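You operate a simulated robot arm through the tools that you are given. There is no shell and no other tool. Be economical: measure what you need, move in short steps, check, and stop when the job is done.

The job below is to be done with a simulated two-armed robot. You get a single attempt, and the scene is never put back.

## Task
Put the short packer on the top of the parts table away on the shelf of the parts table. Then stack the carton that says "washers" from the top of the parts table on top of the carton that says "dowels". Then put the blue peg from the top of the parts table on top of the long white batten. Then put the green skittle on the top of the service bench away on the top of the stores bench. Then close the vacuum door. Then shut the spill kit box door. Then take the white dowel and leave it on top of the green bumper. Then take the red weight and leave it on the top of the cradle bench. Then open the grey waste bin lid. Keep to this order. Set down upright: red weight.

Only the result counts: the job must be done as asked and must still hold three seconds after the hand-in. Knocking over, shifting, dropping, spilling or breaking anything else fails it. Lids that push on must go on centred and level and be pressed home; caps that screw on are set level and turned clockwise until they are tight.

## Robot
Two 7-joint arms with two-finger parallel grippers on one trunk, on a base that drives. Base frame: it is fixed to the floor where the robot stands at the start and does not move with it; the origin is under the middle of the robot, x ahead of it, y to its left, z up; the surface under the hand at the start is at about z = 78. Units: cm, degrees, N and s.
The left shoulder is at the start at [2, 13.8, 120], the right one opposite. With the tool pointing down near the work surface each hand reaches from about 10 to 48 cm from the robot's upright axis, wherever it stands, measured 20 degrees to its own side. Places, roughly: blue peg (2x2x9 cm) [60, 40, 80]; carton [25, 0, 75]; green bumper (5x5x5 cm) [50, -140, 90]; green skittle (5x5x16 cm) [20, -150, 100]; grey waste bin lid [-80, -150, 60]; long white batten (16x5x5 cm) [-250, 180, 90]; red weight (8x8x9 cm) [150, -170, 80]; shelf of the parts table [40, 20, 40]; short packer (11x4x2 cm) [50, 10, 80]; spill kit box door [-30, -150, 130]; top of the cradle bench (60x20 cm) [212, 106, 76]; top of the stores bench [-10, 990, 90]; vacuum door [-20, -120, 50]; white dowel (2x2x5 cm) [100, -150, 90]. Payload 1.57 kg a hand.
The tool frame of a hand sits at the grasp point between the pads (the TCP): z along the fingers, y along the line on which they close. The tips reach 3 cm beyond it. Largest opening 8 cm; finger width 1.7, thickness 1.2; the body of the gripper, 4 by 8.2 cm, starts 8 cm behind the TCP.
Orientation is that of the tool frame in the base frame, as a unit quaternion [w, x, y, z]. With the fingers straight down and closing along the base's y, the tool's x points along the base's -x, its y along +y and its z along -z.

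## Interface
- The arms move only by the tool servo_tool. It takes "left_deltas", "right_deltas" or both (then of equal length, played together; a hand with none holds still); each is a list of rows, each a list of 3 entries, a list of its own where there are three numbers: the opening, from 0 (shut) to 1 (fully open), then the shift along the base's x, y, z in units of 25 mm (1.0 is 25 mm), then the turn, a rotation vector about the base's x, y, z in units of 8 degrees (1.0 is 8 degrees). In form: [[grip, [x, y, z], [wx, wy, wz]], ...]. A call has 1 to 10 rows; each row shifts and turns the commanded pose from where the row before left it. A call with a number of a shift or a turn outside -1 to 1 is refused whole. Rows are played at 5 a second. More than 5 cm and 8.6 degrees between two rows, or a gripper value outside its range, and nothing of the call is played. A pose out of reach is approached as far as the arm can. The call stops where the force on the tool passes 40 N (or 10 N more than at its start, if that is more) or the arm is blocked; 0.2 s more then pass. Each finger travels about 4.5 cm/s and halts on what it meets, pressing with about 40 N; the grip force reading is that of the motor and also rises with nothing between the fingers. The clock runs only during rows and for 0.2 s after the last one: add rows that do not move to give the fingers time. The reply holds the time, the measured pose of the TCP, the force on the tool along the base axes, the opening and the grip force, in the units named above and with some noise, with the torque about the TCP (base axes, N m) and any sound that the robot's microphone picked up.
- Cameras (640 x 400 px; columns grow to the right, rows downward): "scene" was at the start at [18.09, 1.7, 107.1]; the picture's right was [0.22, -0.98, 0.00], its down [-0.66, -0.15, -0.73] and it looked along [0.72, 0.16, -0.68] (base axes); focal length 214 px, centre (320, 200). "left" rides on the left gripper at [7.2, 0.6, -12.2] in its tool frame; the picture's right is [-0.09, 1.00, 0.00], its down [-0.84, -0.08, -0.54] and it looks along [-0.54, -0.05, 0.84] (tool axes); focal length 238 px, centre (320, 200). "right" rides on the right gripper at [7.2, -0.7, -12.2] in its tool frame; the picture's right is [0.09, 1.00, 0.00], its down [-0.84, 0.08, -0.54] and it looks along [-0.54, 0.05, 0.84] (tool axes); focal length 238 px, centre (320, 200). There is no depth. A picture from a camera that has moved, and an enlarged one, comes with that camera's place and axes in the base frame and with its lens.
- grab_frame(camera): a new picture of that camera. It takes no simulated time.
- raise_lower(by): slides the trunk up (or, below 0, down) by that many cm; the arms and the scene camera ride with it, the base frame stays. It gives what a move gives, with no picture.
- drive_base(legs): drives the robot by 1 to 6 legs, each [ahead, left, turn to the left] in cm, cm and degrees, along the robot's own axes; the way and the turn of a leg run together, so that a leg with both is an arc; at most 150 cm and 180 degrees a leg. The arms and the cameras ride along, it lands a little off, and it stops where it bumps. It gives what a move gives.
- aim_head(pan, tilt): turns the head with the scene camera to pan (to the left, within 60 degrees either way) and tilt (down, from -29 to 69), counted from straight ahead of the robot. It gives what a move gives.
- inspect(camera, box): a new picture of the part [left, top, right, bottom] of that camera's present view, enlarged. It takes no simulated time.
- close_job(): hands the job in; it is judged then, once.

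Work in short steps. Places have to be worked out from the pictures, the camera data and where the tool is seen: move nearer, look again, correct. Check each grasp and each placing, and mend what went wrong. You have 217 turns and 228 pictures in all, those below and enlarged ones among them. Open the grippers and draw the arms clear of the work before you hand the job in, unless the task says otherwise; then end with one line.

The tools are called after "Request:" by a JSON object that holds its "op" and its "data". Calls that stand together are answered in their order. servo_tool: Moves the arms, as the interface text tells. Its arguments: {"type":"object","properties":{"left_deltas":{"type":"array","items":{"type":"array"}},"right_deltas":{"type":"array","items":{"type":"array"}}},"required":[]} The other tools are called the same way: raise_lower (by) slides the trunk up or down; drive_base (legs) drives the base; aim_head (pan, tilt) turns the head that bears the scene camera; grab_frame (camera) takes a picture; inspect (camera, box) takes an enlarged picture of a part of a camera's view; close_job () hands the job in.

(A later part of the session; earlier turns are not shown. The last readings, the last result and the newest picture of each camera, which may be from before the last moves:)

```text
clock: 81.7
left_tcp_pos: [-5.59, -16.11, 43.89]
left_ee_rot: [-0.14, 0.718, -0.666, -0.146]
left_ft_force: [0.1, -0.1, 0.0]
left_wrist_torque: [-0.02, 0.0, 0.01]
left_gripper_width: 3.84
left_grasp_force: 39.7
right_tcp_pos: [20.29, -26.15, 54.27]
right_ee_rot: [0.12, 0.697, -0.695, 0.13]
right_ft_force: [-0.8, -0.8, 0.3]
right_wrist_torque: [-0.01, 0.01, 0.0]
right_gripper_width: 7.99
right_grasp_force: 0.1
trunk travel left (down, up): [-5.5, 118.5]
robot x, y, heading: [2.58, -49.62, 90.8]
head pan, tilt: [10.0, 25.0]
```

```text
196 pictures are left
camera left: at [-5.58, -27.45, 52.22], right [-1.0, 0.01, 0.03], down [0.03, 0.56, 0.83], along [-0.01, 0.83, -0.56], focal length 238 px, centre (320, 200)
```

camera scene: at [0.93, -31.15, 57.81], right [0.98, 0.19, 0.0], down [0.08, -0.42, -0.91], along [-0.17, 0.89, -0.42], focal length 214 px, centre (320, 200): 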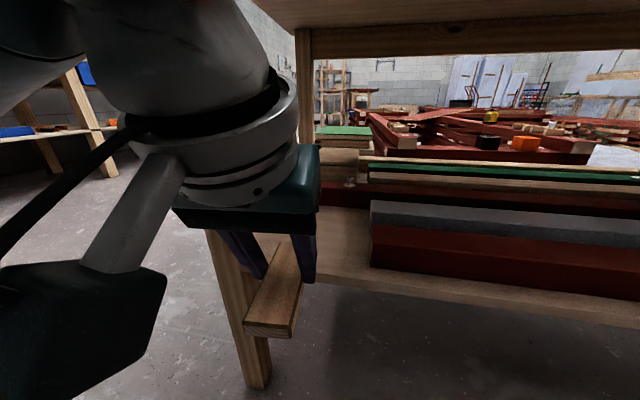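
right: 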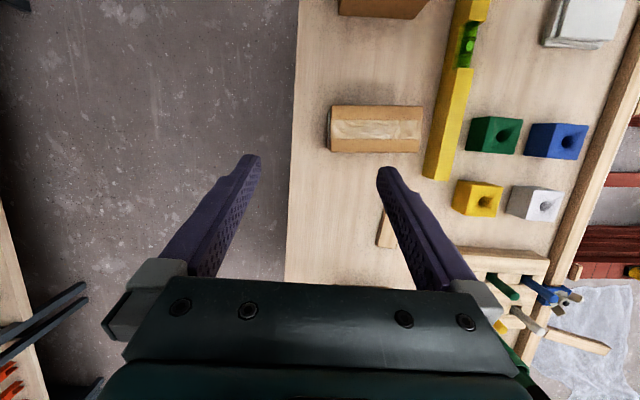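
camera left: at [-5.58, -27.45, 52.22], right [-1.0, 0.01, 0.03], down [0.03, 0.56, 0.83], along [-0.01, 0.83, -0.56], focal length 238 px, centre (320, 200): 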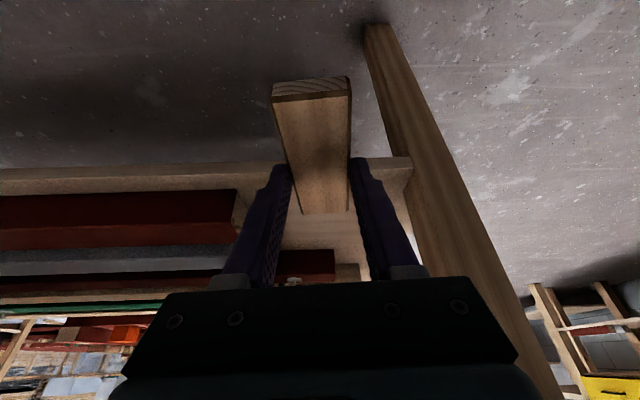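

The hand is centred in the gap between the bars and the leg. I advance 12 cm under the table at this height.

Request:
{"op": "servo_tool", "data": {"left_deltas": [[0, [0, 0.8, 0], [0, 0, 0]], [0, [0, 0.8, 0], [0, 0, 0]], [0, [0, 0.8, 0], [0, 0, 0]], [0, [0, 0.8, 0], [0, 0, 0]], [0, [0, 0.8, 0], [0, 0, 0]], [0, [0, 0.8, 0], [0, 0, 0]], [0, [0, 0, 0], [0, 0, 0]]]}}

Request:
{"op": "grab_frame", "data": {"camera": "left"}}

Request:
{"op": "grab_frame", "data": {"camera": "scene"}}

```text
clock: 83.3
left_tcp_pos: [-5.48, -4.16, 43.9]
left_ee_rot: [-0.14, 0.718, -0.667, -0.145]
left_ft_force: [-0.7, 0.1, -0.4]
left_wrist_torque: [0.02, -0.01, 0.0]
left_gripper_width: 3.85
left_grasp_force: 39.9
right_tcp_pos: [20.35, -25.95, 54.33]
right_ee_rot: [0.12, 0.697, -0.695, 0.13]
right_ft_force: [0.1, 0.0, -0.7]
right_wrist_torque: [0.01, 0.02, 0.0]
right_gripper_width: 7.99
right_grasp_force: 0.0
trunk travel left (down, up): [-5.5, 118.5]
robot x, y, heading: [2.96, -49.47, 90.8]
head pan, tilt: [10.0, 25.0]
```

```text
195 pictures are left
camera left: at [-5.45, -15.4, 52.21], right [-1.0, 0.01, 0.03], down [0.03, 0.56, 0.83], along [-0.01, 0.83, -0.56], focal length 238 px, centre (320, 200)
```

left: 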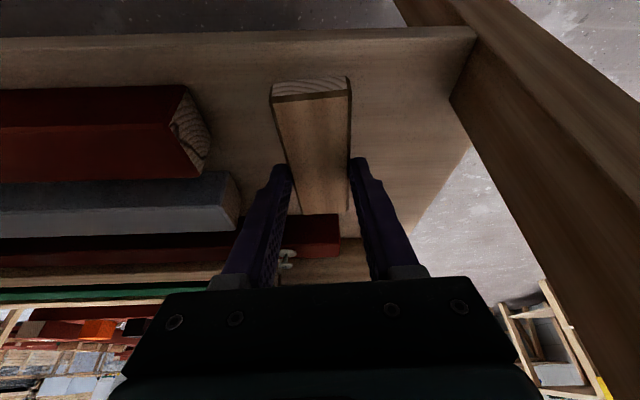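

```text
194 pictures are left
camera scene: at [0.91, -30.98, 57.83], right [0.98, 0.19, 0.0], down [0.08, -0.42, -0.91], along [-0.17, 0.89, -0.42], focal length 214 px, centre (320, 200)
```

scene: 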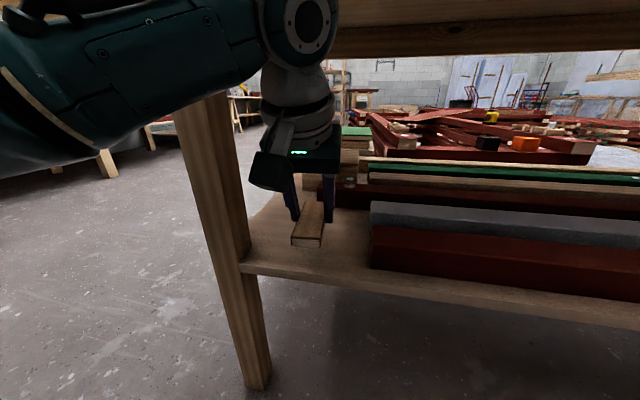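

There is clear space below. I lower toward the shelf in small steps, feeling for contact.

Request:
{"op": "servo_tool", "data": {"left_deltas": [[0, [0, 0, -0.5], [0, 0, 0]], [0, [0, 0, -0.5], [0, 0, 0]], [0, [0, 0, -0.5], [0, 0, 0]], [0, [0, 0, -0.3], [0, 0, 0]], [0, [0, 0, -0.2], [0, 0, 0]], [0, [0, 0, 0], [0, 0, 0]]]}}

Request:
{"op": "grab_frame", "data": {"camera": "scene"}}

```text
clock: 84.7
left_tcp_pos: [-5.48, -3.79, 39.35]
left_ee_rot: [-0.146, 0.717, -0.665, -0.149]
left_ft_force: [-1.6, -4.8, 10.6]
left_wrist_torque: [-0.49, 0.16, 0.02]
left_gripper_width: 3.86
left_grasp_force: 39.6
right_tcp_pos: [20.18, -26.11, 54.42]
right_ee_rot: [0.119, 0.697, -0.695, 0.13]
right_ft_force: [-0.4, -0.4, -0.8]
right_wrist_torque: [-0.05, 0.02, 0.04]
right_gripper_width: 8.0
right_grasp_force: 0.1
trunk travel left (down, up): [-5.5, 118.5]
robot x, y, heading: [2.66, -49.92, 90.8]
head pan, tilt: [10.0, 25.0]
stopped in row 6 (left hand): the force on the tool passed its limit at 42 N (the readings are from after the stop); the commanded pose is now the measured one
```

```text
193 pictures are left
camera scene: at [0.86, -31.0, 57.81], right [0.98, 0.19, 0.0], down [0.08, -0.42, -0.91], along [-0.17, 0.89, -0.42], focal length 214 px, centre (320, 200)
```

scene: 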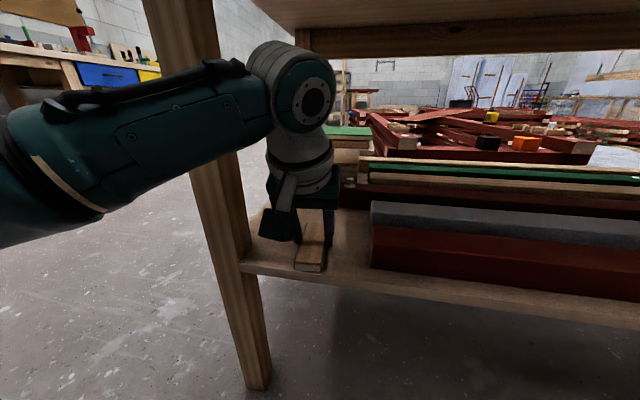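

The packer is on the shelf, just inside the edge. I release it and rise slightly.

Request:
{"op": "servo_tool", "data": {"left_deltas": [[0.6, [0, 0, 0.05], [0, 0, 0]], [0.8, [0, 0, 0], [0, 0, 0]], [0.8, [0, 0, 0], [0, 0, 0]], [0.8, [0, -0.4, 0.6], [0, 0, 0]], [0.8, [0, -0.5, 0.6], [0, 0, 0]], [0.8, [0, -0.8, 0.5], [0, 0, 0]], [0.8, [0, -0.8, 0], [0, 0, 0]], [0.8, [0, -0.8, 0], [0, 0, 0]], [0.8, [0, -0.8, 0], [0, 0, 0]], [0.8, [0, -0.8, 0], [0, 0, 0]]]}}

Request:
{"op": "servo_tool", "data": {"left_deltas": [[0.8, [0, -1, 0], [0, 0, 0]], [0.8, [0, -1, 0], [0, 0, 0]], [0.8, [0, -1, 0], [0, 0, 0]], [0.8, [0, -1, 0], [0, 0, 0]]]}}

Request:
{"op": "grab_frame", "data": {"camera": "scene"}}

Request:
{"op": "grab_frame", "data": {"camera": "left"}}

```text
clock: 86.9
left_tcp_pos: [-5.26, -16.08, 43.9]
left_ee_rot: [-0.144, 0.717, -0.666, -0.147]
left_ft_force: [-1.0, -0.3, 0.0]
left_wrist_torque: [0.0, 0.0, 0.04]
left_gripper_width: 6.4
left_grasp_force: 0.1
right_tcp_pos: [20.26, -26.0, 54.23]
right_ee_rot: [0.12, 0.697, -0.695, 0.13]
right_ft_force: [0.3, 0.2, -0.3]
right_wrist_torque: [0.01, 0.02, 0.0]
right_gripper_width: 7.97
right_grasp_force: 0.1
trunk travel left (down, up): [-5.5, 118.5]
robot x, y, heading: [2.7, -50.0, 90.8]
head pan, tilt: [10.0, 25.0]
```

```text
clock: 87.9
left_tcp_pos: [-8.27, -20.54, 43.32]
left_ee_rot: [-0.107, 0.787, -0.577, -0.191]
left_ft_force: [0.4, 0.6, 0.3]
left_wrist_torque: [0.01, 0.01, 0.0]
left_gripper_width: 6.41
left_grasp_force: 0.0
left hand out of reach, approached as far as the arm can: row 4
right_tcp_pos: [20.35, -25.92, 54.29]
right_ee_rot: [0.119, 0.697, -0.695, 0.13]
right_ft_force: [-0.4, 0.5, 0.8]
right_wrist_torque: [0.0, 0.01, 0.0]
right_gripper_width: 7.98
right_grasp_force: 0.1
trunk travel left (down, up): [-5.5, 118.5]
robot x, y, heading: [3.06, -50.11, 90.6]
head pan, tilt: [10.0, 25.0]
stopped in row 4 (left hand): the arm was blocked; the commanded pose is now the measured one
```

```text
192 pictures are left
camera scene: at [0.64, -31.14, 57.19], right [0.97, 0.23, 0.0], down [0.11, -0.47, -0.87], along [-0.2, 0.85, -0.49], focal length 214 px, centre (320, 200)
```

scene: 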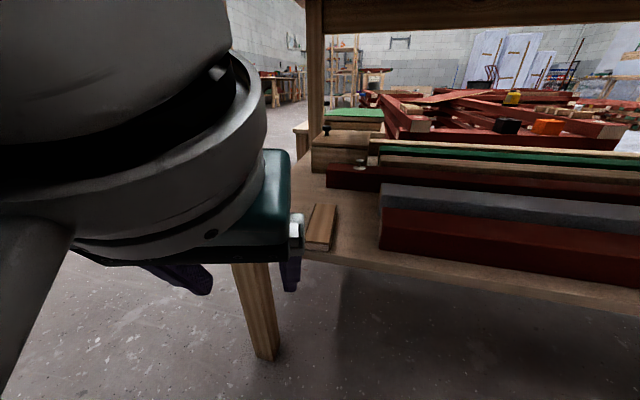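

```text
191 pictures are left
camera left: at [-4.91, -31.51, 51.28], right [-0.97, -0.23, 0.09], down [-0.05, 0.54, 0.84], along [-0.24, 0.81, -0.53], focal length 238 px, centre (320, 200)
```

left: 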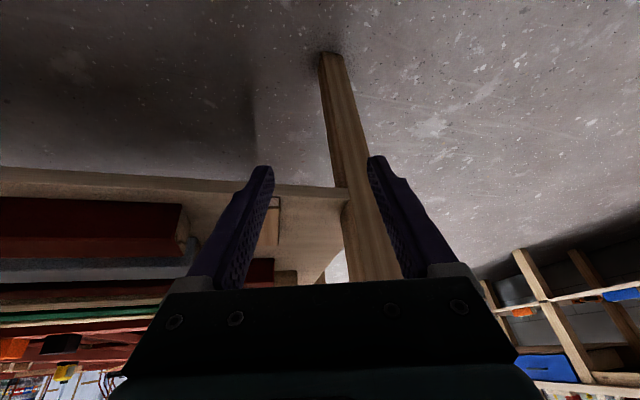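

The packer lies flat on the shelf. The left arm came up against the head, so I drive back, raise the trunk and re-form the arm.

Request:
{"op": "drive_base", "data": {"legs": [[-14, 0, 0]]}}

Request:
{"op": "servo_tool", "data": {"left_deltas": [[1, [-0.4, 1, 0.5], [0, 0, 0]], [1, [-0.4, 1, 0.5], [0, 0, 0]], [1, [-0.4, 1, 0.5], [0, 0, 0]], [1, [-0.2, 1, 0.5], [0, 0, 0]]]}}

Request:
{"op": "raise_lower", "data": {"by": 40}}

Request:
{"op": "raise_lower", "data": {"by": 14}}

Request:
{"op": "inspect", "data": {"camera": "left", "box": [0, 0, 640, 400]}}

```text
clock: 89.3
left_tcp_pos: [-8.23, -34.22, 43.12]
left_ee_rot: [-0.106, 0.787, -0.577, -0.191]
left_ft_force: [0.4, 0.5, 0.1]
left_wrist_torque: [-0.01, 0.02, 0.01]
left_gripper_width: 6.38
left_grasp_force: 0.0
right_tcp_pos: [20.57, -39.71, 54.36]
right_ee_rot: [0.119, 0.697, -0.695, 0.13]
right_ft_force: [-0.4, 0.2, -0.1]
right_wrist_torque: [-0.01, 0.04, 0.0]
right_gripper_width: 8.0
right_grasp_force: 0.1
trunk travel left (down, up): [-5.5, 118.5]
robot x, y, heading: [2.73, -63.75, 90.6]
head pan, tilt: [10.0, 25.0]
```

```text
clock: 90.3
left_tcp_pos: [-11.43, -24.18, 48.22]
left_ee_rot: [-0.105, 0.787, -0.577, -0.192]
left_ft_force: [0.2, 0.7, -0.8]
left_wrist_torque: [-0.02, -0.04, 0.04]
left_gripper_width: 7.99
left_grasp_force: 0.1
right_tcp_pos: [20.52, -39.84, 54.26]
right_ee_rot: [0.119, 0.697, -0.695, 0.13]
right_ft_force: [0.3, -0.6, -1.4]
right_wrist_torque: [0.01, 0.01, 0.03]
right_gripper_width: 8.02
right_grasp_force: 0.0
trunk travel left (down, up): [-5.5, 118.5]
robot x, y, heading: [3.02, -63.9, 90.7]
head pan, tilt: [10.0, 25.0]
```

```text
clock: 94.1
left_tcp_pos: [-11.47, -24.4, 88.33]
left_ee_rot: [-0.106, 0.787, -0.577, -0.192]
left_ft_force: [-1.4, -0.1, 0.4]
left_wrist_torque: [-0.01, -0.01, 0.01]
left_gripper_width: 8.0
left_grasp_force: 0.0
right_tcp_pos: [20.53, -39.92, 94.41]
right_ee_rot: [0.12, 0.697, -0.694, 0.131]
right_ft_force: [-0.4, 0.0, 0.2]
right_wrist_torque: [-0.04, 0.03, -0.01]
right_gripper_width: 8.01
right_grasp_force: 0.1
trunk travel left (down, up): [-45.5, 78.5]
robot x, y, heading: [2.99, -63.8, 90.5]
head pan, tilt: [10.0, 25.0]
```

```text
clock: 95.8
left_tcp_pos: [-11.52, -24.4, 102.17]
left_ee_rot: [-0.105, 0.787, -0.577, -0.191]
left_ft_force: [-1.0, -0.3, -0.3]
left_wrist_torque: [0.0, 0.01, 0.03]
left_gripper_width: 8.01
left_grasp_force: 0.0
right_tcp_pos: [20.54, -39.84, 108.31]
right_ee_rot: [0.119, 0.697, -0.695, 0.129]
right_ft_force: [-0.9, 0.0, 0.7]
right_wrist_torque: [0.0, 0.01, 0.0]
right_gripper_width: 8.02
right_grasp_force: 0.0
trunk travel left (down, up): [-59.5, 64.5]
robot x, y, heading: [3.08, -63.62, 90.5]
head pan, tilt: [10.0, 25.0]
```

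```text
1.00 times, centred on (320, 200) of left (not enlarged: the box is as wide or as high as the picture)
camera zoom: at [-8.09, -35.39, 110.25], right [-0.97, -0.23, 0.09], down [-0.05, 0.54, 0.84], along [-0.24, 0.81, -0.53], focal length 238 px, centre (320, 200)
```

zoom: 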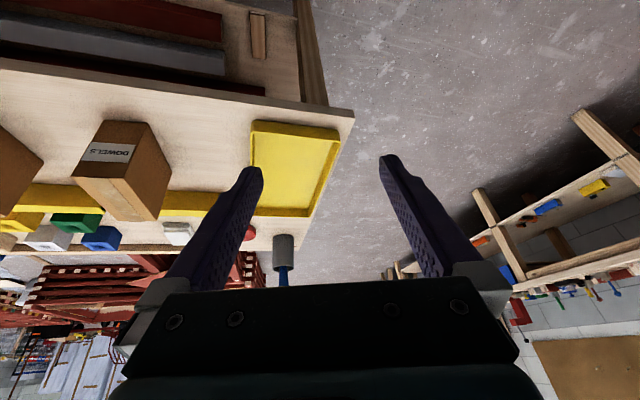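

The packer is confirmed on the shelf. I straighten the right hand to point down, tuck the left hand back, and drive to face the cartons.

Request:
{"op": "servo_tool", "data": {"left_deltas": [[1, [-0.8, -0.8, 0.8], [0, 0, 0]], [1, [-0.8, -0.8, 0.8], [0, 0, 0]], [1, [-0.8, -0.8, 0.8], [0, 0, 0]], [1, [-0.8, -0.8, 0], [0, 0, 0]], [1, [0, 0, 0], [0, 0, 0]]], "right_deltas": [[1, [0, 0.5, 0], [0.8, 0, 0]], [1, [0, 0.5, 0], [0.8, 0, 0]], [1, [0, 0.5, 0], [0.9, 0, 0]], [1, [0, 0.5, 0], [0, 0, 0]], [1, [0, 0.5, 0], [0, 0, 0]]]}}

Request:
{"op": "drive_base", "data": {"legs": [[21, -23, -0.5]]}}

Request:
{"op": "aim_head", "data": {"pan": 0, "tilt": 60}}

Request:
{"op": "grab_frame", "data": {"camera": "scene"}}

Request:
{"op": "grab_frame", "data": {"camera": "right"}}

```text
clock: 97.0
left_tcp_pos: [-19.52, -33.22, 106.9]
left_ee_rot: [-0.08, 0.786, -0.585, -0.184]
left_ft_force: [0.5, -0.5, 0.8]
left_wrist_torque: [0.01, -0.02, 0.0]
left_gripper_width: 8.01
left_grasp_force: 0.0
right_tcp_pos: [20.39, -34.12, 107.16]
right_ee_rot: [0.002, 0.71, -0.704, 0.025]
right_ft_force: [-0.2, 0.2, 0.2]
right_wrist_torque: [0.01, 0.03, 0.01]
right_gripper_width: 8.0
right_grasp_force: 0.0
trunk travel left (down, up): [-59.5, 64.5]
robot x, y, heading: [2.92, -63.69, 90.6]
head pan, tilt: [10.0, 25.0]
```

```text
clock: 99.1
left_tcp_pos: [3.75, -11.5, 107.1]
left_ee_rot: [-0.084, 0.783, -0.588, -0.184]
left_ft_force: [0.3, 0.6, 0.2]
left_wrist_torque: [-0.01, -0.03, 0.01]
left_gripper_width: 7.98
left_grasp_force: 0.0
right_tcp_pos: [43.73, -12.76, 107.19]
right_ee_rot: [-0.004, -0.704, 0.709, -0.026]
right_ft_force: [0.2, -0.3, 0.3]
right_wrist_torque: [-0.01, 0.01, 0.05]
right_gripper_width: 8.04
right_grasp_force: 0.1
trunk travel left (down, up): [-59.5, 64.5]
robot x, y, heading: [25.53, -42.26, 90.3]
head pan, tilt: [10.0, 25.0]
```

```text
clock: 100.1
left_tcp_pos: [3.64, -11.55, 106.86]
left_ee_rot: [-0.082, 0.783, -0.589, -0.183]
left_ft_force: [-0.2, 0.4, 0.0]
left_wrist_torque: [0.0, -0.01, 0.0]
left_gripper_width: 7.98
left_grasp_force: 0.0
right_tcp_pos: [43.67, -12.78, 107.35]
right_ee_rot: [-0.005, -0.704, 0.71, -0.026]
right_ft_force: [-0.2, 0.2, 0.2]
right_wrist_torque: [0.01, -0.02, 0.0]
right_gripper_width: 7.99
right_grasp_force: 0.0
trunk travel left (down, up): [-59.5, 64.5]
robot x, y, heading: [25.91, -42.17, 90.2]
head pan, tilt: [0.0, 60.0]
```

```text
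189 pictures are left
camera scene: at [25.77, -25.75, 106.84], right [1.0, 0.0, 0.0], down [0.0, -0.87, -0.5], along [0.0, 0.5, -0.87], focal length 214 px, centre (320, 200)
```

scene: 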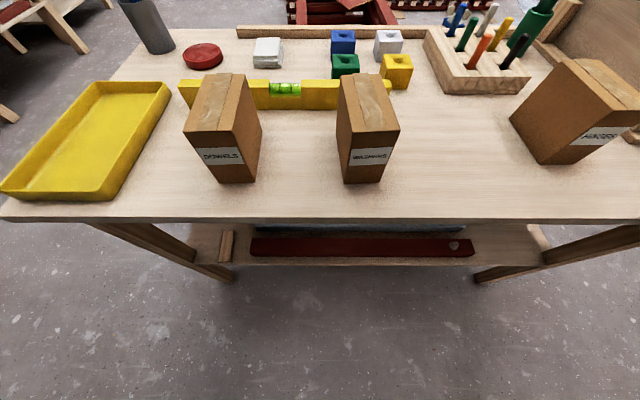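

```text
188 pictures are left
camera right: at [43.97, -19.43, 119.83], right [-1.0, -0.09, -0.03], down [-0.09, 0.86, 0.5], along [-0.02, 0.5, -0.86], focal length 238 px, centre (320, 200)
```

right: 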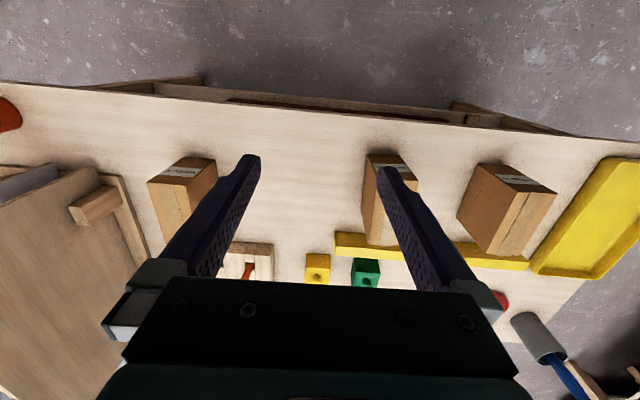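

Request:
{"op": "inspect", "data": {"camera": "scene", "box": [170, 60, 410, 210]}}

```text
2.67 times, centred on (290, 135) of scene
camera zoom: at [25.77, -25.75, 106.84], right [1.0, 0.0, 0.0], down [0.0, -0.87, -0.5], along [0.0, 0.5, -0.87], focal length 572 px, centre (400, 373)
```

zoom: 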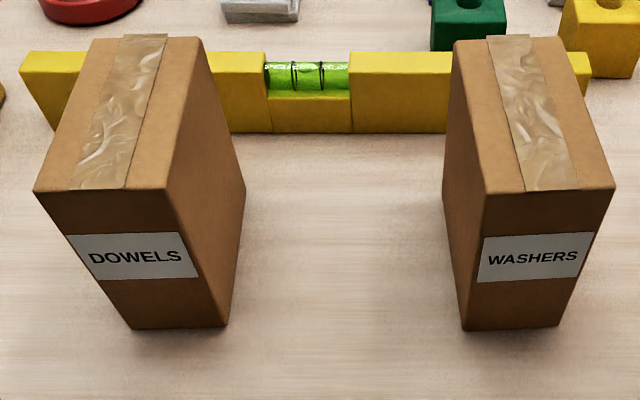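

Both cartons are about 5.9 x 12 x 10.8 cm, top at z ≈ 88.8. Washers is centred at (32.0, 0.1) with yaw +4°, dowels at (12.2, -0.2) with yaw +2°. I bring the right hand above washers and move the left one farther off.

Request:
{"op": "servo_tool", "data": {"right_deltas": [[1, [-0.78, 0.86, -0.4], [0.05, 0.04, 0.1]], [1, [-0.78, 0.86, -0.4], [0.05, 0.04, 0.1]], [1, [-0.78, 0.86, -0.4], [0.05, 0.03, 0.1]], [1, [-0.78, 0.86, -0.4], [0.05, 0.03, 0.1]], [1, [-0.78, 0.86, -0.4], [0.05, 0.03, 0.1]], [1, [-0.78, 0.86, -0.4], [0.06, 0.04, 0.09]], [1, [0, 0, 0], [0, 0, 0]]], "left_deltas": [[1, [-0.6, -0.4, 0], [0, 0, 0]], [1, [-0.6, -0.4, 0], [0, 0, 0]], [1, [-0.6, -0.4, 0], [0, 0, 0]], [1, [-0.6, -0.4, 0], [0, 0, 0]], [1, [-0.6, -0.4, 0], [0, 0, 0]], [1, [-0.6, -0.4, 0], [0, 0, 0]], [1, [0, 0, 0], [0, 0, 0]]]}}

Request:
{"op": "grab_frame", "data": {"camera": "right"}}

Request:
{"op": "grab_frame", "data": {"camera": "scene"}}

```text
clock: 101.7
left_tcp_pos: [-5.68, -16.07, 106.81]
left_ee_rot: [-0.077, 0.783, -0.591, -0.177]
left_ft_force: [-1.0, 0.1, -0.1]
left_wrist_torque: [-0.02, 0.01, 0.01]
left_gripper_width: 8.03
left_grasp_force: 0.1
left hand out of reach, approached as far as the arm can: row 4, 5, 6
right_tcp_pos: [31.94, 0.09, 101.4]
right_ee_rot: [-0.003, 0.734, -0.679, 0.0]
right_ft_force: [-0.4, 0.1, -0.3]
right_wrist_torque: [0.01, 0.0, 0.01]
right_gripper_width: 7.99
right_grasp_force: 0.0
trunk travel left (down, up): [-59.5, 64.5]
robot x, y, heading: [25.86, -42.28, 89.9]
head pan, tilt: [0.0, 60.0]
```

```text
186 pictures are left
camera right: at [33.05, -7.03, 113.6], right [-0.99, -0.17, 0.0], down [-0.14, 0.83, 0.54], along [-0.09, 0.54, -0.84], focal length 238 px, centre (320, 200)
```

right: 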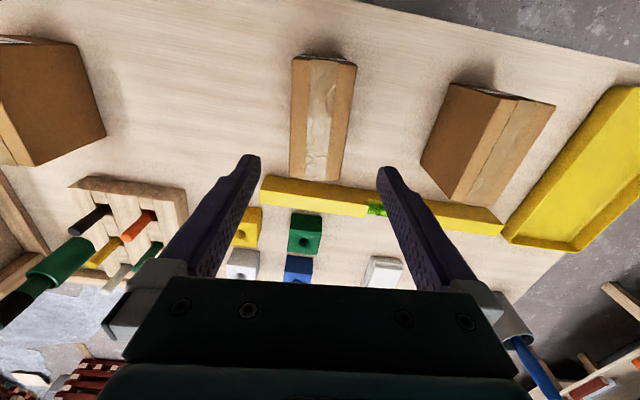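

```text
185 pictures are left
camera scene: at [25.77, -25.76, 106.83], right [1.0, 0.0, 0.0], down [0.0, -0.87, -0.5], along [0.0, 0.5, -0.87], focal length 214 px, centre (320, 200)
```

scene: 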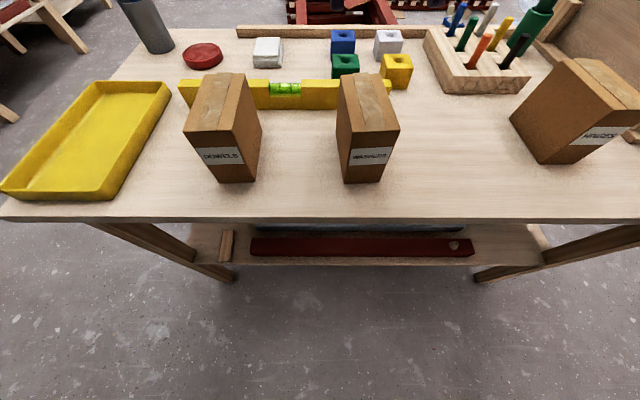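

The washers carton lies centred between the fingers. I descend to z ≈ 85 and close on it.

Request:
{"op": "servo_tool", "data": {"right_deltas": [[1, [0, 0, -1], [0, 0, 0]], [1, [0, 0, -1], [0, 0, 0]], [1, [0, 0, -1], [0, 0, 0]], [1, [0, 0, -1], [0, 0, 0]], [1, [0, 0, -1], [0, 0, 0]], [1, [0, 0, -0.8], [0, 0, 0]], [1, [0, 0, -0.75], [0, 0, 0]], [1, [0, 0, 0], [0, 0, 0]]]}}

Request:
{"op": "servo_tool", "data": {"right_deltas": [[0.75, [0, 0, 0], [0, 0, 0]], [0.5, [0, 0, 0], [0, 0, 0]], [0, [0, 0, 0], [0, 0, 0]], [0, [0, 0, 0], [0, 0, 0]], [0, [0, 0, 0], [0, 0, 0]]]}}

Request:
{"op": "grab_frame", "data": {"camera": "right"}}

```text
clock: 103.5
left_tcp_pos: [-5.67, -16.19, 106.78]
left_ee_rot: [-0.077, 0.783, -0.59, -0.178]
left_ft_force: [-0.2, -0.2, -0.4]
left_wrist_torque: [0.03, 0.01, 0.04]
left_gripper_width: 7.99
left_grasp_force: 0.0
right_tcp_pos: [32.0, 0.17, 84.85]
right_ee_rot: [-0.002, 0.733, -0.68, 0.0]
right_ft_force: [-0.1, 0.6, 0.1]
right_wrist_torque: [0.0, -0.01, 0.02]
right_gripper_width: 8.01
right_grasp_force: 0.0
trunk travel left (down, up): [-59.5, 64.5]
robot x, y, heading: [25.85, -42.2, 90.3]
head pan, tilt: [0.0, 60.0]
```

```text
clock: 104.7
left_tcp_pos: [-5.71, -16.2, 106.76]
left_ee_rot: [-0.076, 0.784, -0.59, -0.179]
left_ft_force: [0.0, 0.8, 0.3]
left_wrist_torque: [-0.01, -0.01, -0.02]
left_gripper_width: 7.98
left_grasp_force: 0.1
right_tcp_pos: [31.95, 0.23, 84.82]
right_ee_rot: [-0.002, 0.733, -0.68, 0.001]
right_ft_force: [-1.7, -1.7, 0.2]
right_wrist_torque: [-0.02, 0.14, -0.05]
right_gripper_width: 5.99
right_grasp_force: 40.0
trunk travel left (down, up): [-59.5, 64.5]
robot x, y, heading: [25.32, -42.3, 90.1]
head pan, tilt: [0.0, 60.0]
```

```text
184 pictures are left
camera right: at [33.24, -6.93, 97.05], right [-0.99, -0.17, 0.0], down [-0.14, 0.83, 0.54], along [-0.09, 0.54, -0.84], focal length 238 px, centre (320, 200)
```

right: 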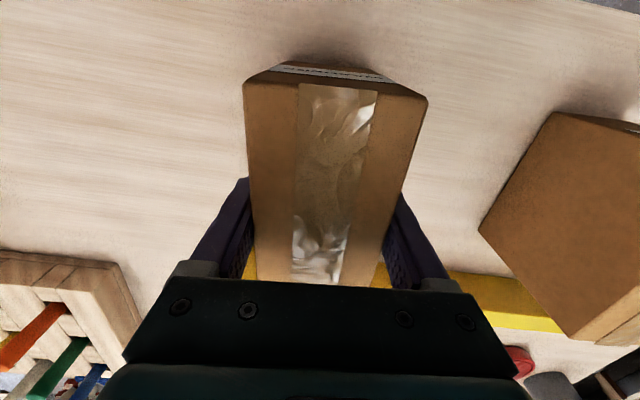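

The grip is firm at 6.0 cm. I lift it 14.5 cm, then move the base 20 cm left to bring it over the dowels carton.

Request:
{"op": "servo_tool", "data": {"right_deltas": [[0, [0, 0, 0.3], [0, 0, 0]], [0, [0, 0, 0.6], [0, 0, 0]], [0, [0, 0, 0.8], [0, 0, 0]], [0, [0, 0, 0.8], [0, 0, 0]], [0, [0, 0, 0.8], [0, 0, 0]], [0, [0, 0, 0.8], [0, 0, 0]], [0, [0, 0, 0.8], [0, 0, 0]], [0, [0, 0, 0.8], [0, 0, 0]], [0, [0, 0, 0.3], [0, 0, 0]], [0, [0, 0, 0], [0, 0, 0]]]}}

Request:
{"op": "drive_base", "data": {"legs": [[0, 19.8, 0]]}}

Request:
{"op": "grab_frame", "data": {"camera": "right"}}

Request:
{"op": "grab_frame", "data": {"camera": "scene"}}

```text
clock: 106.9
left_tcp_pos: [-5.82, -16.23, 106.89]
left_ee_rot: [-0.077, 0.784, -0.59, -0.178]
left_ft_force: [0.4, -0.3, -0.2]
left_wrist_torque: [0.04, -0.02, 0.01]
left_gripper_width: 8.0
left_grasp_force: 0.1
right_tcp_pos: [31.92, 0.07, 99.88]
right_ee_rot: [-0.002, 0.734, -0.679, 0.001]
right_ft_force: [-0.3, 0.2, -3.4]
right_wrist_torque: [-0.01, 0.0, -0.06]
right_gripper_width: 6.0
right_grasp_force: 39.6
trunk travel left (down, up): [-59.5, 64.5]
robot x, y, heading: [25.85, -42.22, 90.1]
head pan, tilt: [0.0, 60.0]
```

```text
clock: 108.5
left_tcp_pos: [-25.8, -16.11, 106.78]
left_ee_rot: [-0.078, 0.783, -0.591, -0.178]
left_ft_force: [-0.5, -0.5, 0.1]
left_wrist_torque: [0.0, 0.02, 0.01]
left_gripper_width: 8.02
left_grasp_force: 0.0
right_tcp_pos: [12.03, 0.03, 99.96]
right_ee_rot: [-0.002, 0.732, -0.681, 0.001]
right_ft_force: [0.3, 0.5, -3.7]
right_wrist_torque: [0.01, 0.01, 0.01]
right_gripper_width: 5.96
right_grasp_force: 40.1
trunk travel left (down, up): [-59.5, 64.5]
robot x, y, heading: [5.67, -42.16, 89.6]
head pan, tilt: [0.0, 60.0]
```

```text
183 pictures are left
camera right: at [13.21, -7.08, 112.16], right [-0.99, -0.16, 0.0], down [-0.14, 0.83, 0.54], along [-0.09, 0.54, -0.84], focal length 238 px, centre (320, 200)
```

right: 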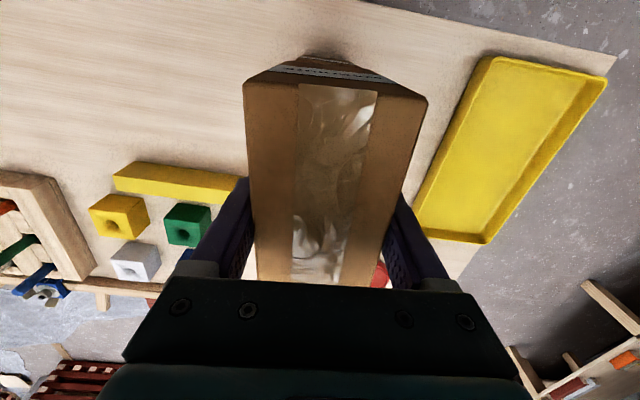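

```text
182 pictures are left
camera scene: at [5.8, -25.81, 106.83], right [1.0, 0.0, 0.0], down [0.0, -0.87, -0.5], along [0.0, 0.5, -0.87], focal length 214 px, centre (320, 200)
```

scene: 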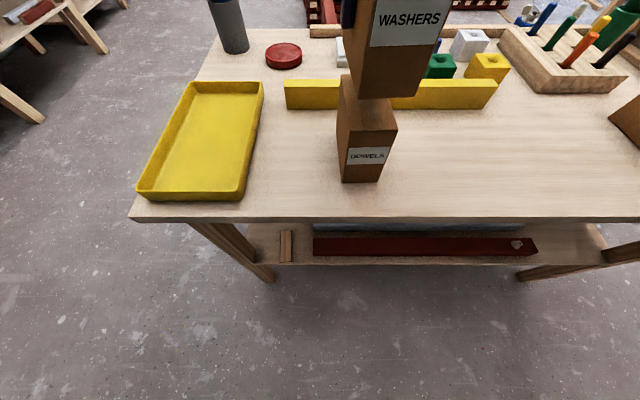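

Request:
{"op": "inspect", "data": {"camera": "scene", "box": [280, 40, 480, 200]}}

```text
2.50 times, centred on (380, 120) of scene
camera zoom: at [5.8, -25.81, 106.83], right [1.0, 0.0, 0.0], down [0.0, -0.87, -0.5], along [0.0, 0.5, -0.87], focal length 536 px, centre (170, 400)
```

zoom: 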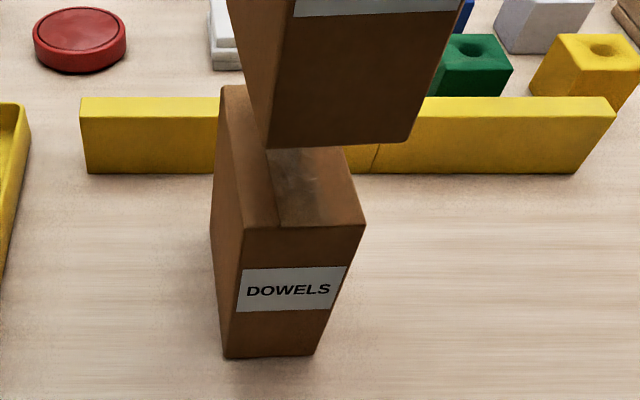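

Washers is within about 2 mm of dowels. I trim yaw by -2° and x slightly, then lower to contact.

Request:
{"op": "servo_tool", "data": {"right_deltas": [[0, [-0.06, 0, -0.4], [0, 0, -0.25]], [0, [0, 0, -0.5], [0, 0, 0]], [0, [0, 0, -0.4], [0, 0, 0]], [0, [0, 0, -0.2], [0, 0, 0]], [0, [0, 0, -0.1], [0, 0, 0]], [0, [0, 0, 0], [0, 0, 0]]]}}

Request:
{"op": "inspect", "data": {"camera": "scene", "box": [280, 40, 480, 200]}}

```text
clock: 109.9
left_tcp_pos: [-25.51, -16.15, 106.68]
left_ee_rot: [-0.076, 0.783, -0.592, -0.178]
left_ft_force: [-0.4, 0.2, 0.6]
left_wrist_torque: [0.01, 0.02, 0.0]
left_gripper_width: 8.01
left_grasp_force: 0.1
right_tcp_pos: [11.84, 0.05, 95.96]
right_ee_rot: [-0.002, 0.72, -0.694, 0.001]
right_ft_force: [1.2, 0.5, -3.5]
right_wrist_torque: [0.02, -0.01, 0.01]
right_gripper_width: 5.98
right_grasp_force: 40.5
trunk travel left (down, up): [-59.5, 64.5]
robot x, y, heading: [5.99, -42.33, 89.9]
head pan, tilt: [0.0, 60.0]
```

```text
2.50 times, centred on (380, 120) of scene
camera zoom: at [5.81, -25.81, 106.83], right [1.0, 0.0, 0.0], down [0.0, -0.87, -0.5], along [0.0, 0.5, -0.87], focal length 536 px, centre (170, 400)
```

zoom: 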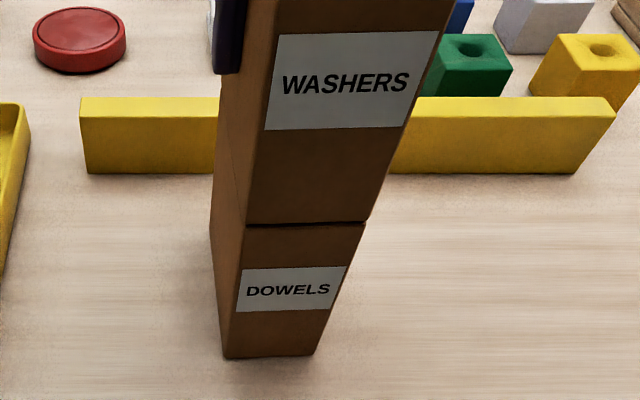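

Almost touching and well aligned. I lower the last few mm until the force changes.

Request:
{"op": "servo_tool", "data": {"right_deltas": [[0, [0, 0, -0.06], [0, 0, 0]], [0, [0, 0, -0.06], [0, 0, 0]], [0, [0, 0, 0], [0, 0, 0]]]}}

```text
clock: 110.7
left_tcp_pos: [-25.58, -16.07, 106.75]
left_ee_rot: [-0.078, 0.783, -0.591, -0.176]
left_ft_force: [0.3, -0.2, -0.3]
left_wrist_torque: [-0.01, -0.02, -0.02]
left_gripper_width: 7.99
left_grasp_force: 0.2
right_tcp_pos: [11.93, 0.19, 95.8]
right_ee_rot: [-0.002, 0.72, -0.694, 0.0]
right_ft_force: [2.2, -15.0, 34.1]
right_wrist_torque: [-0.65, 0.21, 0.02]
right_gripper_width: 5.98
right_grasp_force: 40.0
trunk travel left (down, up): [-59.5, 64.5]
robot x, y, heading: [5.82, -42.64, 90.0]
head pan, tilt: [0.0, 60.0]
```

In contact. I ease off slightly, open and rise.

Request:
{"op": "servo_tool", "data": {"right_deltas": [[0, [0, 0, 0.05], [0, 0, 0]], [0.85, [0, 0, 0], [0, 0, 0]], [1, [0, 0, 0], [0, 0, 0]], [1, [0, 0, 0], [0, 0, 0]], [1, [0, 0, 0.5], [0, 0, 0]], [1, [0, 0, 0.8], [0, 0, 0]], [1, [0, 0, 1], [0, 0, 0]], [1, [0, 0, 1], [0, 0, 0]], [1, [0, 0, 1], [0, 0, 0]], [1, [0, 0, 1], [0, 0, 0]]]}}

Request:
{"op": "inspect", "data": {"camera": "scene", "box": [280, 0, 480, 200]}}

```text
clock: 112.9
left_tcp_pos: [-25.6, -16.18, 106.75]
left_ee_rot: [-0.078, 0.782, -0.592, -0.178]
left_ft_force: [0.5, -0.8, -0.7]
left_wrist_torque: [0.02, -0.01, 0.01]
left_gripper_width: 7.99
left_grasp_force: 0.0
right_tcp_pos: [12.14, -0.13, 107.69]
right_ee_rot: [0.007, 0.717, -0.697, 0.011]
right_ft_force: [0.0, -0.1, 0.4]
right_wrist_torque: [0.0, 0.04, 0.01]
right_gripper_width: 7.99
right_grasp_force: 0.1
trunk travel left (down, up): [-59.5, 64.5]
robot x, y, heading: [5.79, -41.9, 90.3]
head pan, tilt: [0.0, 60.0]
```

```text
2.00 times, centred on (380, 100) of scene
camera zoom: at [5.82, -25.79, 106.82], right [1.0, 0.0, 0.0], down [0.0, -0.87, -0.5], along [0.0, 0.5, -0.87], focal length 429 px, centre (200, 400)
```

zoom: 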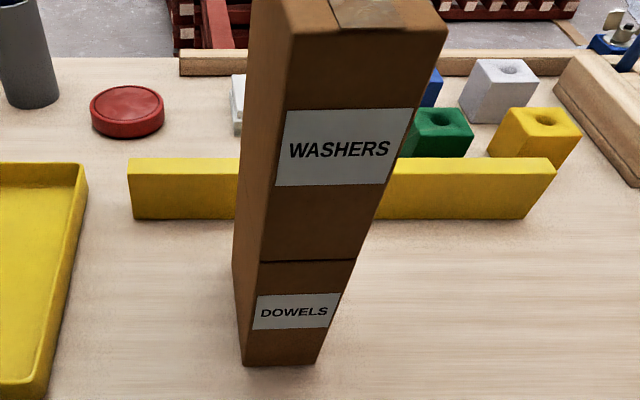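

The stack is good. Now the blue peg: I raise the trunk, drive round and come in facing +x at about (22, 24).

Request:
{"op": "raise_lower", "data": {"by": 14}}

Request:
{"op": "drive_base", "data": {"legs": [[-20, 0, 0], [0, 0, -90], [-68, 0, 0], [0, 88, 0], [70, 0, 0]]}}

Request:
{"op": "aim_head", "data": {"pan": 15, "tilt": 45}}

Request:
{"op": "grab_frame", "data": {"camera": "scene"}}

```text
clock: 114.5
left_tcp_pos: [-25.58, -16.19, 120.68]
left_ee_rot: [-0.077, 0.783, -0.592, -0.178]
left_ft_force: [-0.6, -0.2, -0.1]
left_wrist_torque: [0.0, 0.03, 0.0]
left_gripper_width: 7.97
left_grasp_force: 0.1
right_tcp_pos: [11.83, -0.0, 121.69]
right_ee_rot: [0.007, 0.72, -0.694, 0.01]
right_ft_force: [-0.2, 0.4, 0.3]
right_wrist_torque: [0.0, -0.03, -0.01]
right_gripper_width: 7.98
right_grasp_force: 0.0
trunk travel left (down, up): [-73.5, 50.5]
robot x, y, heading: [5.86, -42.18, 90.0]
head pan, tilt: [0.0, 60.0]
```

```text
clock: 131.1
left_tcp_pos: [29.47, 59.45, 120.75]
left_ee_rot: [0.181, -0.133, 0.972, 0.072]
left_ft_force: [0.1, 0.1, -0.5]
left_wrist_torque: [0.01, 0.0, 0.0]
left_gripper_width: 8.01
left_grasp_force: 0.1
right_tcp_pos: [45.18, 21.94, 121.61]
right_ee_rot: [-0.013, -0.017, 1.0, -0.004]
right_ft_force: [0.0, 0.4, -0.6]
right_wrist_torque: [0.0, -0.01, 0.0]
right_gripper_width: 8.03
right_grasp_force: 0.1
trunk travel left (down, up): [-73.5, 50.5]
robot x, y, heading: [2.96, 27.82, -0.2]
head pan, tilt: [0.0, 60.0]
```

```text
clock: 131.8
left_tcp_pos: [29.36, 59.56, 120.67]
left_ee_rot: [0.18, -0.133, 0.972, 0.072]
left_ft_force: [-0.7, 0.3, 0.2]
left_wrist_torque: [0.01, 0.01, -0.01]
left_gripper_width: 8.0
left_grasp_force: 0.1
right_tcp_pos: [45.16, 21.9, 121.59]
right_ee_rot: [-0.014, -0.017, 1.0, -0.004]
right_ft_force: [-0.1, 0.1, -1.2]
right_wrist_torque: [-0.01, -0.02, -0.04]
right_gripper_width: 8.0
right_grasp_force: 0.0
trunk travel left (down, up): [-73.5, 50.5]
robot x, y, heading: [3.32, 28.21, -0.4]
head pan, tilt: [15.0, 45.0]
```

```text
178 pictures are left
camera scene: at [20.87, 30.03, 122.77], right [0.25, -0.97, 0.0], down [-0.68, -0.18, -0.71], along [0.68, 0.18, -0.71], focal length 214 px, centre (320, 200)
```

scene: 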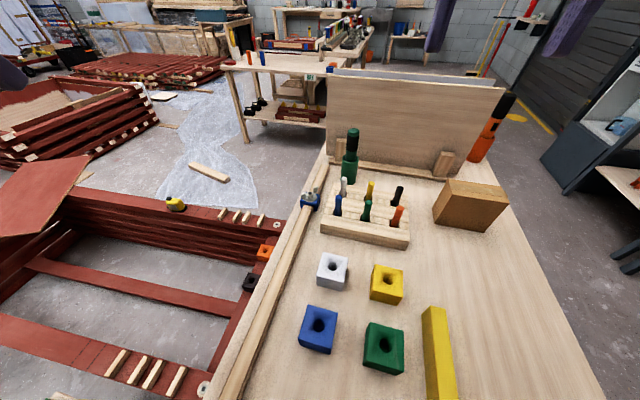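

The blue peg is at about (56, 35). I drive 16 cm closer and reach it with the right hand.

Request:
{"op": "drive_base", "data": {"legs": [[17, 0, 0]]}}

Request:
{"op": "servo_tool", "data": {"right_deltas": [[0.5, [-0.6, 0.7, -0.5], [0, 0, 0]], [0.5, [-0.6, 0.7, -0.5], [0, 0, 0]], [0.5, [-0.6, 0.7, -0.5], [0, 0, 0]], [0.5, [-0.4, 0.7, -0.5], [0, 0, 0]], [0.5, [0, 0.7, -0.5], [0, 0, 0]], [0.5, [0, 0.7, -0.5], [0, 0, 0]], [0.5, [0, 0.7, -0.5], [0, 0, 0]], [0.5, [0, 0, 0], [0, 0, 0]]]}}

Request:
{"op": "grab_frame", "data": {"camera": "right"}}

Request:
{"op": "grab_frame", "data": {"camera": "scene"}}

```text
clock: 133.3
left_tcp_pos: [46.4, 59.56, 120.8]
left_ee_rot: [0.181, -0.132, 0.972, 0.071]
left_ft_force: [-0.8, 1.0, -0.9]
left_wrist_torque: [0.0, -0.03, 0.05]
left_gripper_width: 8.0
left_grasp_force: 0.0
right_tcp_pos: [62.36, 21.8, 121.63]
right_ee_rot: [-0.013, -0.017, 1.0, -0.004]
right_ft_force: [-1.1, -0.7, -0.1]
right_wrist_torque: [-0.03, -0.05, -0.04]
right_gripper_width: 7.99
right_grasp_force: 0.0
trunk travel left (down, up): [-73.5, 50.5]
robot x, y, heading: [20.23, 28.27, -0.2]
head pan, tilt: [15.0, 45.0]
```

```text
clock: 135.1
left_tcp_pos: [46.37, 59.35, 120.68]
left_ee_rot: [0.18, -0.133, 0.972, 0.071]
left_ft_force: [-0.6, 0.2, -0.5]
left_wrist_torque: [-0.01, -0.01, 0.0]
left_gripper_width: 8.02
left_grasp_force: 0.0
right_tcp_pos: [57.09, 34.13, 112.81]
right_ee_rot: [-0.012, -0.017, 1.0, -0.004]
right_ft_force: [-0.3, 0.6, 0.2]
right_wrist_torque: [-0.01, 0.02, 0.02]
right_gripper_width: 4.0
right_grasp_force: 0.1
trunk travel left (down, up): [-73.5, 50.5]
robot x, y, heading: [19.96, 28.07, -0.2]
head pan, tilt: [15.0, 45.0]
```

```text
177 pictures are left
camera right: at [50.27, 33.35, 125.28], right [-0.13, 0.99, 0.0], down [0.85, 0.11, 0.52], along [0.52, 0.06, -0.85], focal length 238 px, centre (320, 200)
```

right: 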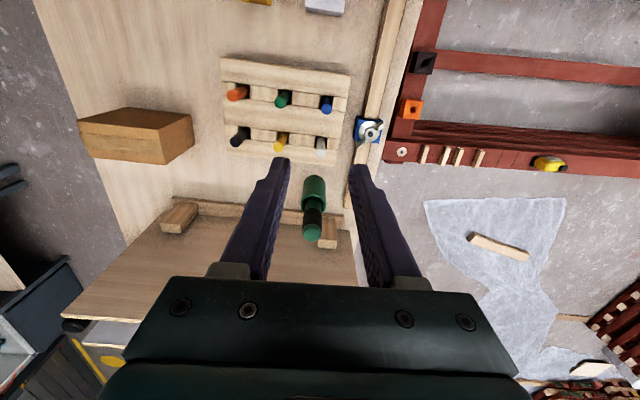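

```text
176 pictures are left
camera scene: at [37.98, 29.98, 122.78], right [0.26, -0.97, 0.0], down [-0.68, -0.18, -0.71], along [0.68, 0.18, -0.71], focal length 214 px, centre (320, 200)
```

scene: 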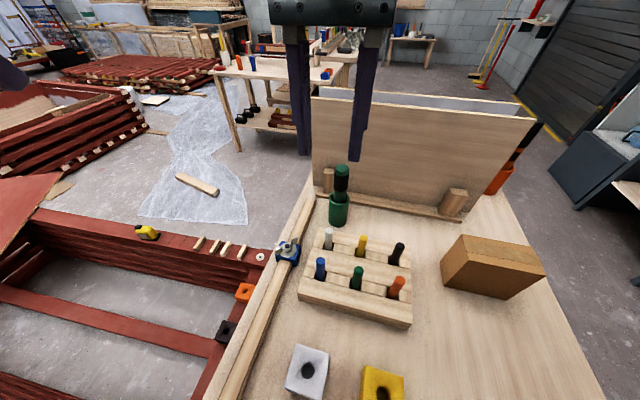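

Request:
{"op": "inspect", "data": {"camera": "right", "box": [200, 40, 400, 165]}}

Request:
{"op": "inspect", "data": {"camera": "scene", "box": [260, 210, 440, 330]}}

```text
3.20 times, centred on (300, 102) of right
camera zoom: at [50.27, 33.35, 125.28], right [-0.13, 0.99, 0.0], down [0.85, 0.11, 0.52], along [0.52, 0.06, -0.85], focal length 763 px, centre (384, 512)
```

zoom: 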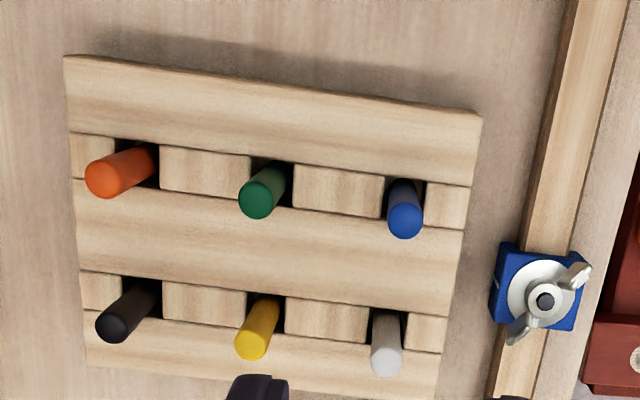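

```text
3.33 times, centred on (350, 270) of scene
camera zoom: at [37.98, 29.98, 122.78], right [0.26, -0.97, 0.0], down [-0.68, -0.18, -0.71], along [0.68, 0.18, -0.71], focal length 715 px, centre (220, -33)
```

zoom: 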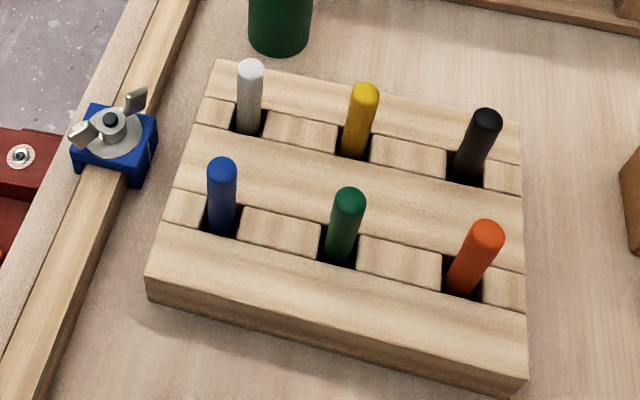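

The blue peg's top is at (57.3, 35.0, 87.2), upright. I move above it with a 3.2 cm opening and look.

Request:
{"op": "servo_tool", "data": {"right_deltas": [[0.4, [0.08, 0.35, -0.9], [0, 0, 0]], [0.4, [0, 0, -1], [0, 0, 0]], [0.4, [0, 0, -1], [0, 0, 0]], [0.4, [0, 0, -1], [0, 0, 0]], [0.4, [0, 0, -1], [0, 0, 0]], [0.4, [0, 0, -1], [0, 0, 0]], [0.4, [0, 0, -0.9], [0, 0, 0]], [0.4, [0, 0, 0], [0, 0, 0]]]}}

Request:
{"op": "grab_frame", "data": {"camera": "right"}}

Request:
{"op": "grab_frame", "data": {"camera": "scene"}}

```text
clock: 136.9
left_tcp_pos: [46.49, 59.37, 120.65]
left_ee_rot: [0.18, -0.133, 0.972, 0.071]
left_ft_force: [-0.1, 0.2, -0.1]
left_wrist_torque: [0.0, 0.01, 0.01]
left_gripper_width: 8.0
left_grasp_force: 0.0
right_tcp_pos: [56.9, 33.13, 98.86]
right_ee_rot: [-0.008, -0.011, 1.0, -0.006]
right_ft_force: [0.4, 0.2, 0.0]
right_wrist_torque: [-0.01, 0.02, 0.0]
right_gripper_width: 3.19
right_grasp_force: 0.1
right hand out of reach, approached as far as the arm can: row 5, 6, 7
trunk travel left (down, up): [-73.5, 50.5]
robot x, y, heading: [20.05, 28.38, -0.6]
head pan, tilt: [15.0, 45.0]
```

```text
173 pictures are left
camera right: at [49.84, 32.55, 111.19], right [-0.11, 0.99, -0.01], down [0.84, 0.1, 0.53], along [0.53, 0.05, -0.85], focal length 238 px, centre (320, 200)
```

right: 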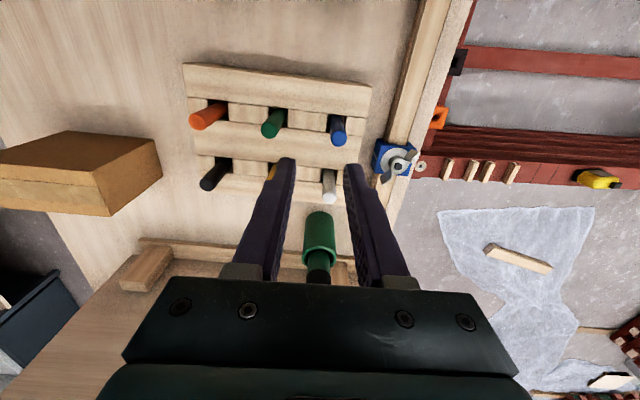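

```text
172 pictures are left
camera scene: at [37.28, 30.58, 122.01], right [0.35, -0.94, 0.0], down [-0.72, -0.27, -0.64], along [0.59, 0.22, -0.77], focal length 214 px, centre (320, 200)
```

scene: 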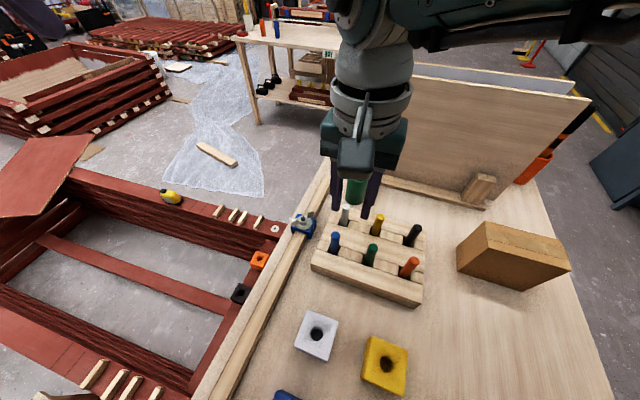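

The right arm crosses the head there. I withdraw it and use the left hand instead, straightened to point down.

Request:
{"op": "servo_tool", "data": {"right_deltas": [[0.4, [0, -0.3, 1], [0, 0, 0]], [0.4, [-0.6, -0.9, 0.7], [0, 0, 0]], [0.4, [-0.6, -0.9, 0.7], [0, 0, 0]], [0.4, [-0.6, -0.9, 0.7], [0, 0, 0]], [0.4, [-0.6, -0.9, 0.7], [0, 0, 0]], [0.4, [-0.6, -0.9, 0.5], [0, 0, 0]], [0.4, [-0.6, -0.9, 0], [0, 0, 0]], [0.4, [-0.6, -0.9, 0], [0, 0, 0]], [0.4, [0, 0, 0], [0, 0, 0]], [0.4, [0, 0, 0], [0, 0, 0]]], "left_deltas": [[0.4, [0.3, -0.5, 0], [-0.26, 0.65, -0.48]], [0.4, [0.3, -0.5, 0], [-0.26, 0.65, -0.48]], [0.4, [0.3, -0.5, 0], [-0.26, 0.65, -0.48]], [0.4, [0.3, -0.5, 0], [-0.26, 0.65, -0.48]], [0.4, [0.5, -1, 0], [0, 0, 0]], [0.4, [0.5, -1, 0], [0, 0, 0]], [0.4, [0.5, -1, 0], [0, 0, 0]], [0.4, [0.5, -1, 0], [0, 0, 0]], [0.4, [0.5, -1, 0], [0, 0, 0]], [0.4, [0.5, -1, 0], [0, 0, 0]]]}}

Request:
{"op": "grab_frame", "data": {"camera": "left"}}

Request:
{"op": "grab_frame", "data": {"camera": "scene"}}

```text
clock: 139.1
left_tcp_pos: [56.87, 39.23, 120.81]
left_ee_rot: [0.0, 0.0, 1.0, -0.001]
left_ft_force: [-0.8, 0.3, -0.5]
left_wrist_torque: [-0.01, -0.01, 0.02]
left_gripper_width: 3.17
left_grasp_force: 0.1
right_tcp_pos: [45.73, 17.51, 109.34]
right_ee_rot: [-0.014, -0.017, 1.0, -0.003]
right_ft_force: [-0.1, 0.6, 0.1]
right_wrist_torque: [-0.02, -0.02, -0.03]
right_gripper_width: 3.23
right_grasp_force: 0.1
trunk travel left (down, up): [-73.5, 50.5]
robot x, y, heading: [19.61, 28.1, -0.3]
head pan, tilt: [15.0, 45.0]
```

```text
171 pictures are left
camera left: at [49.73, 40.06, 132.96], right [0.09, 1.0, 0.0], down [0.84, -0.08, 0.54], along [0.54, -0.05, -0.84], focal length 238 px, centre (320, 200)
```

left: 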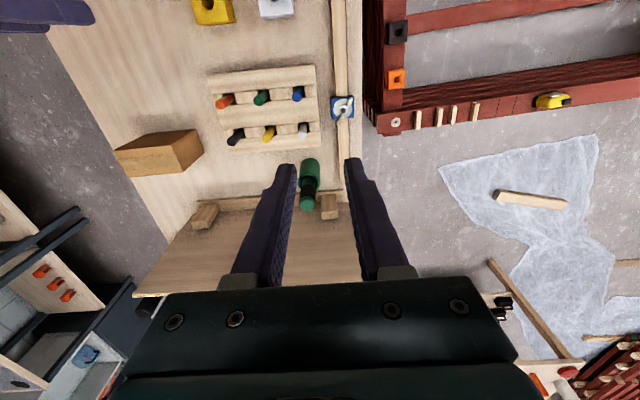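

```text
170 pictures are left
camera scene: at [37.98, 29.98, 122.78], right [0.26, -0.97, 0.0], down [-0.68, -0.18, -0.71], along [0.68, 0.18, -0.71], focal length 214 px, centre (320, 200)
```

scene: 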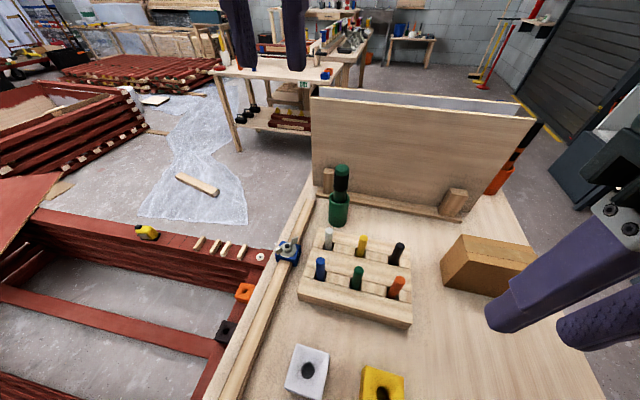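

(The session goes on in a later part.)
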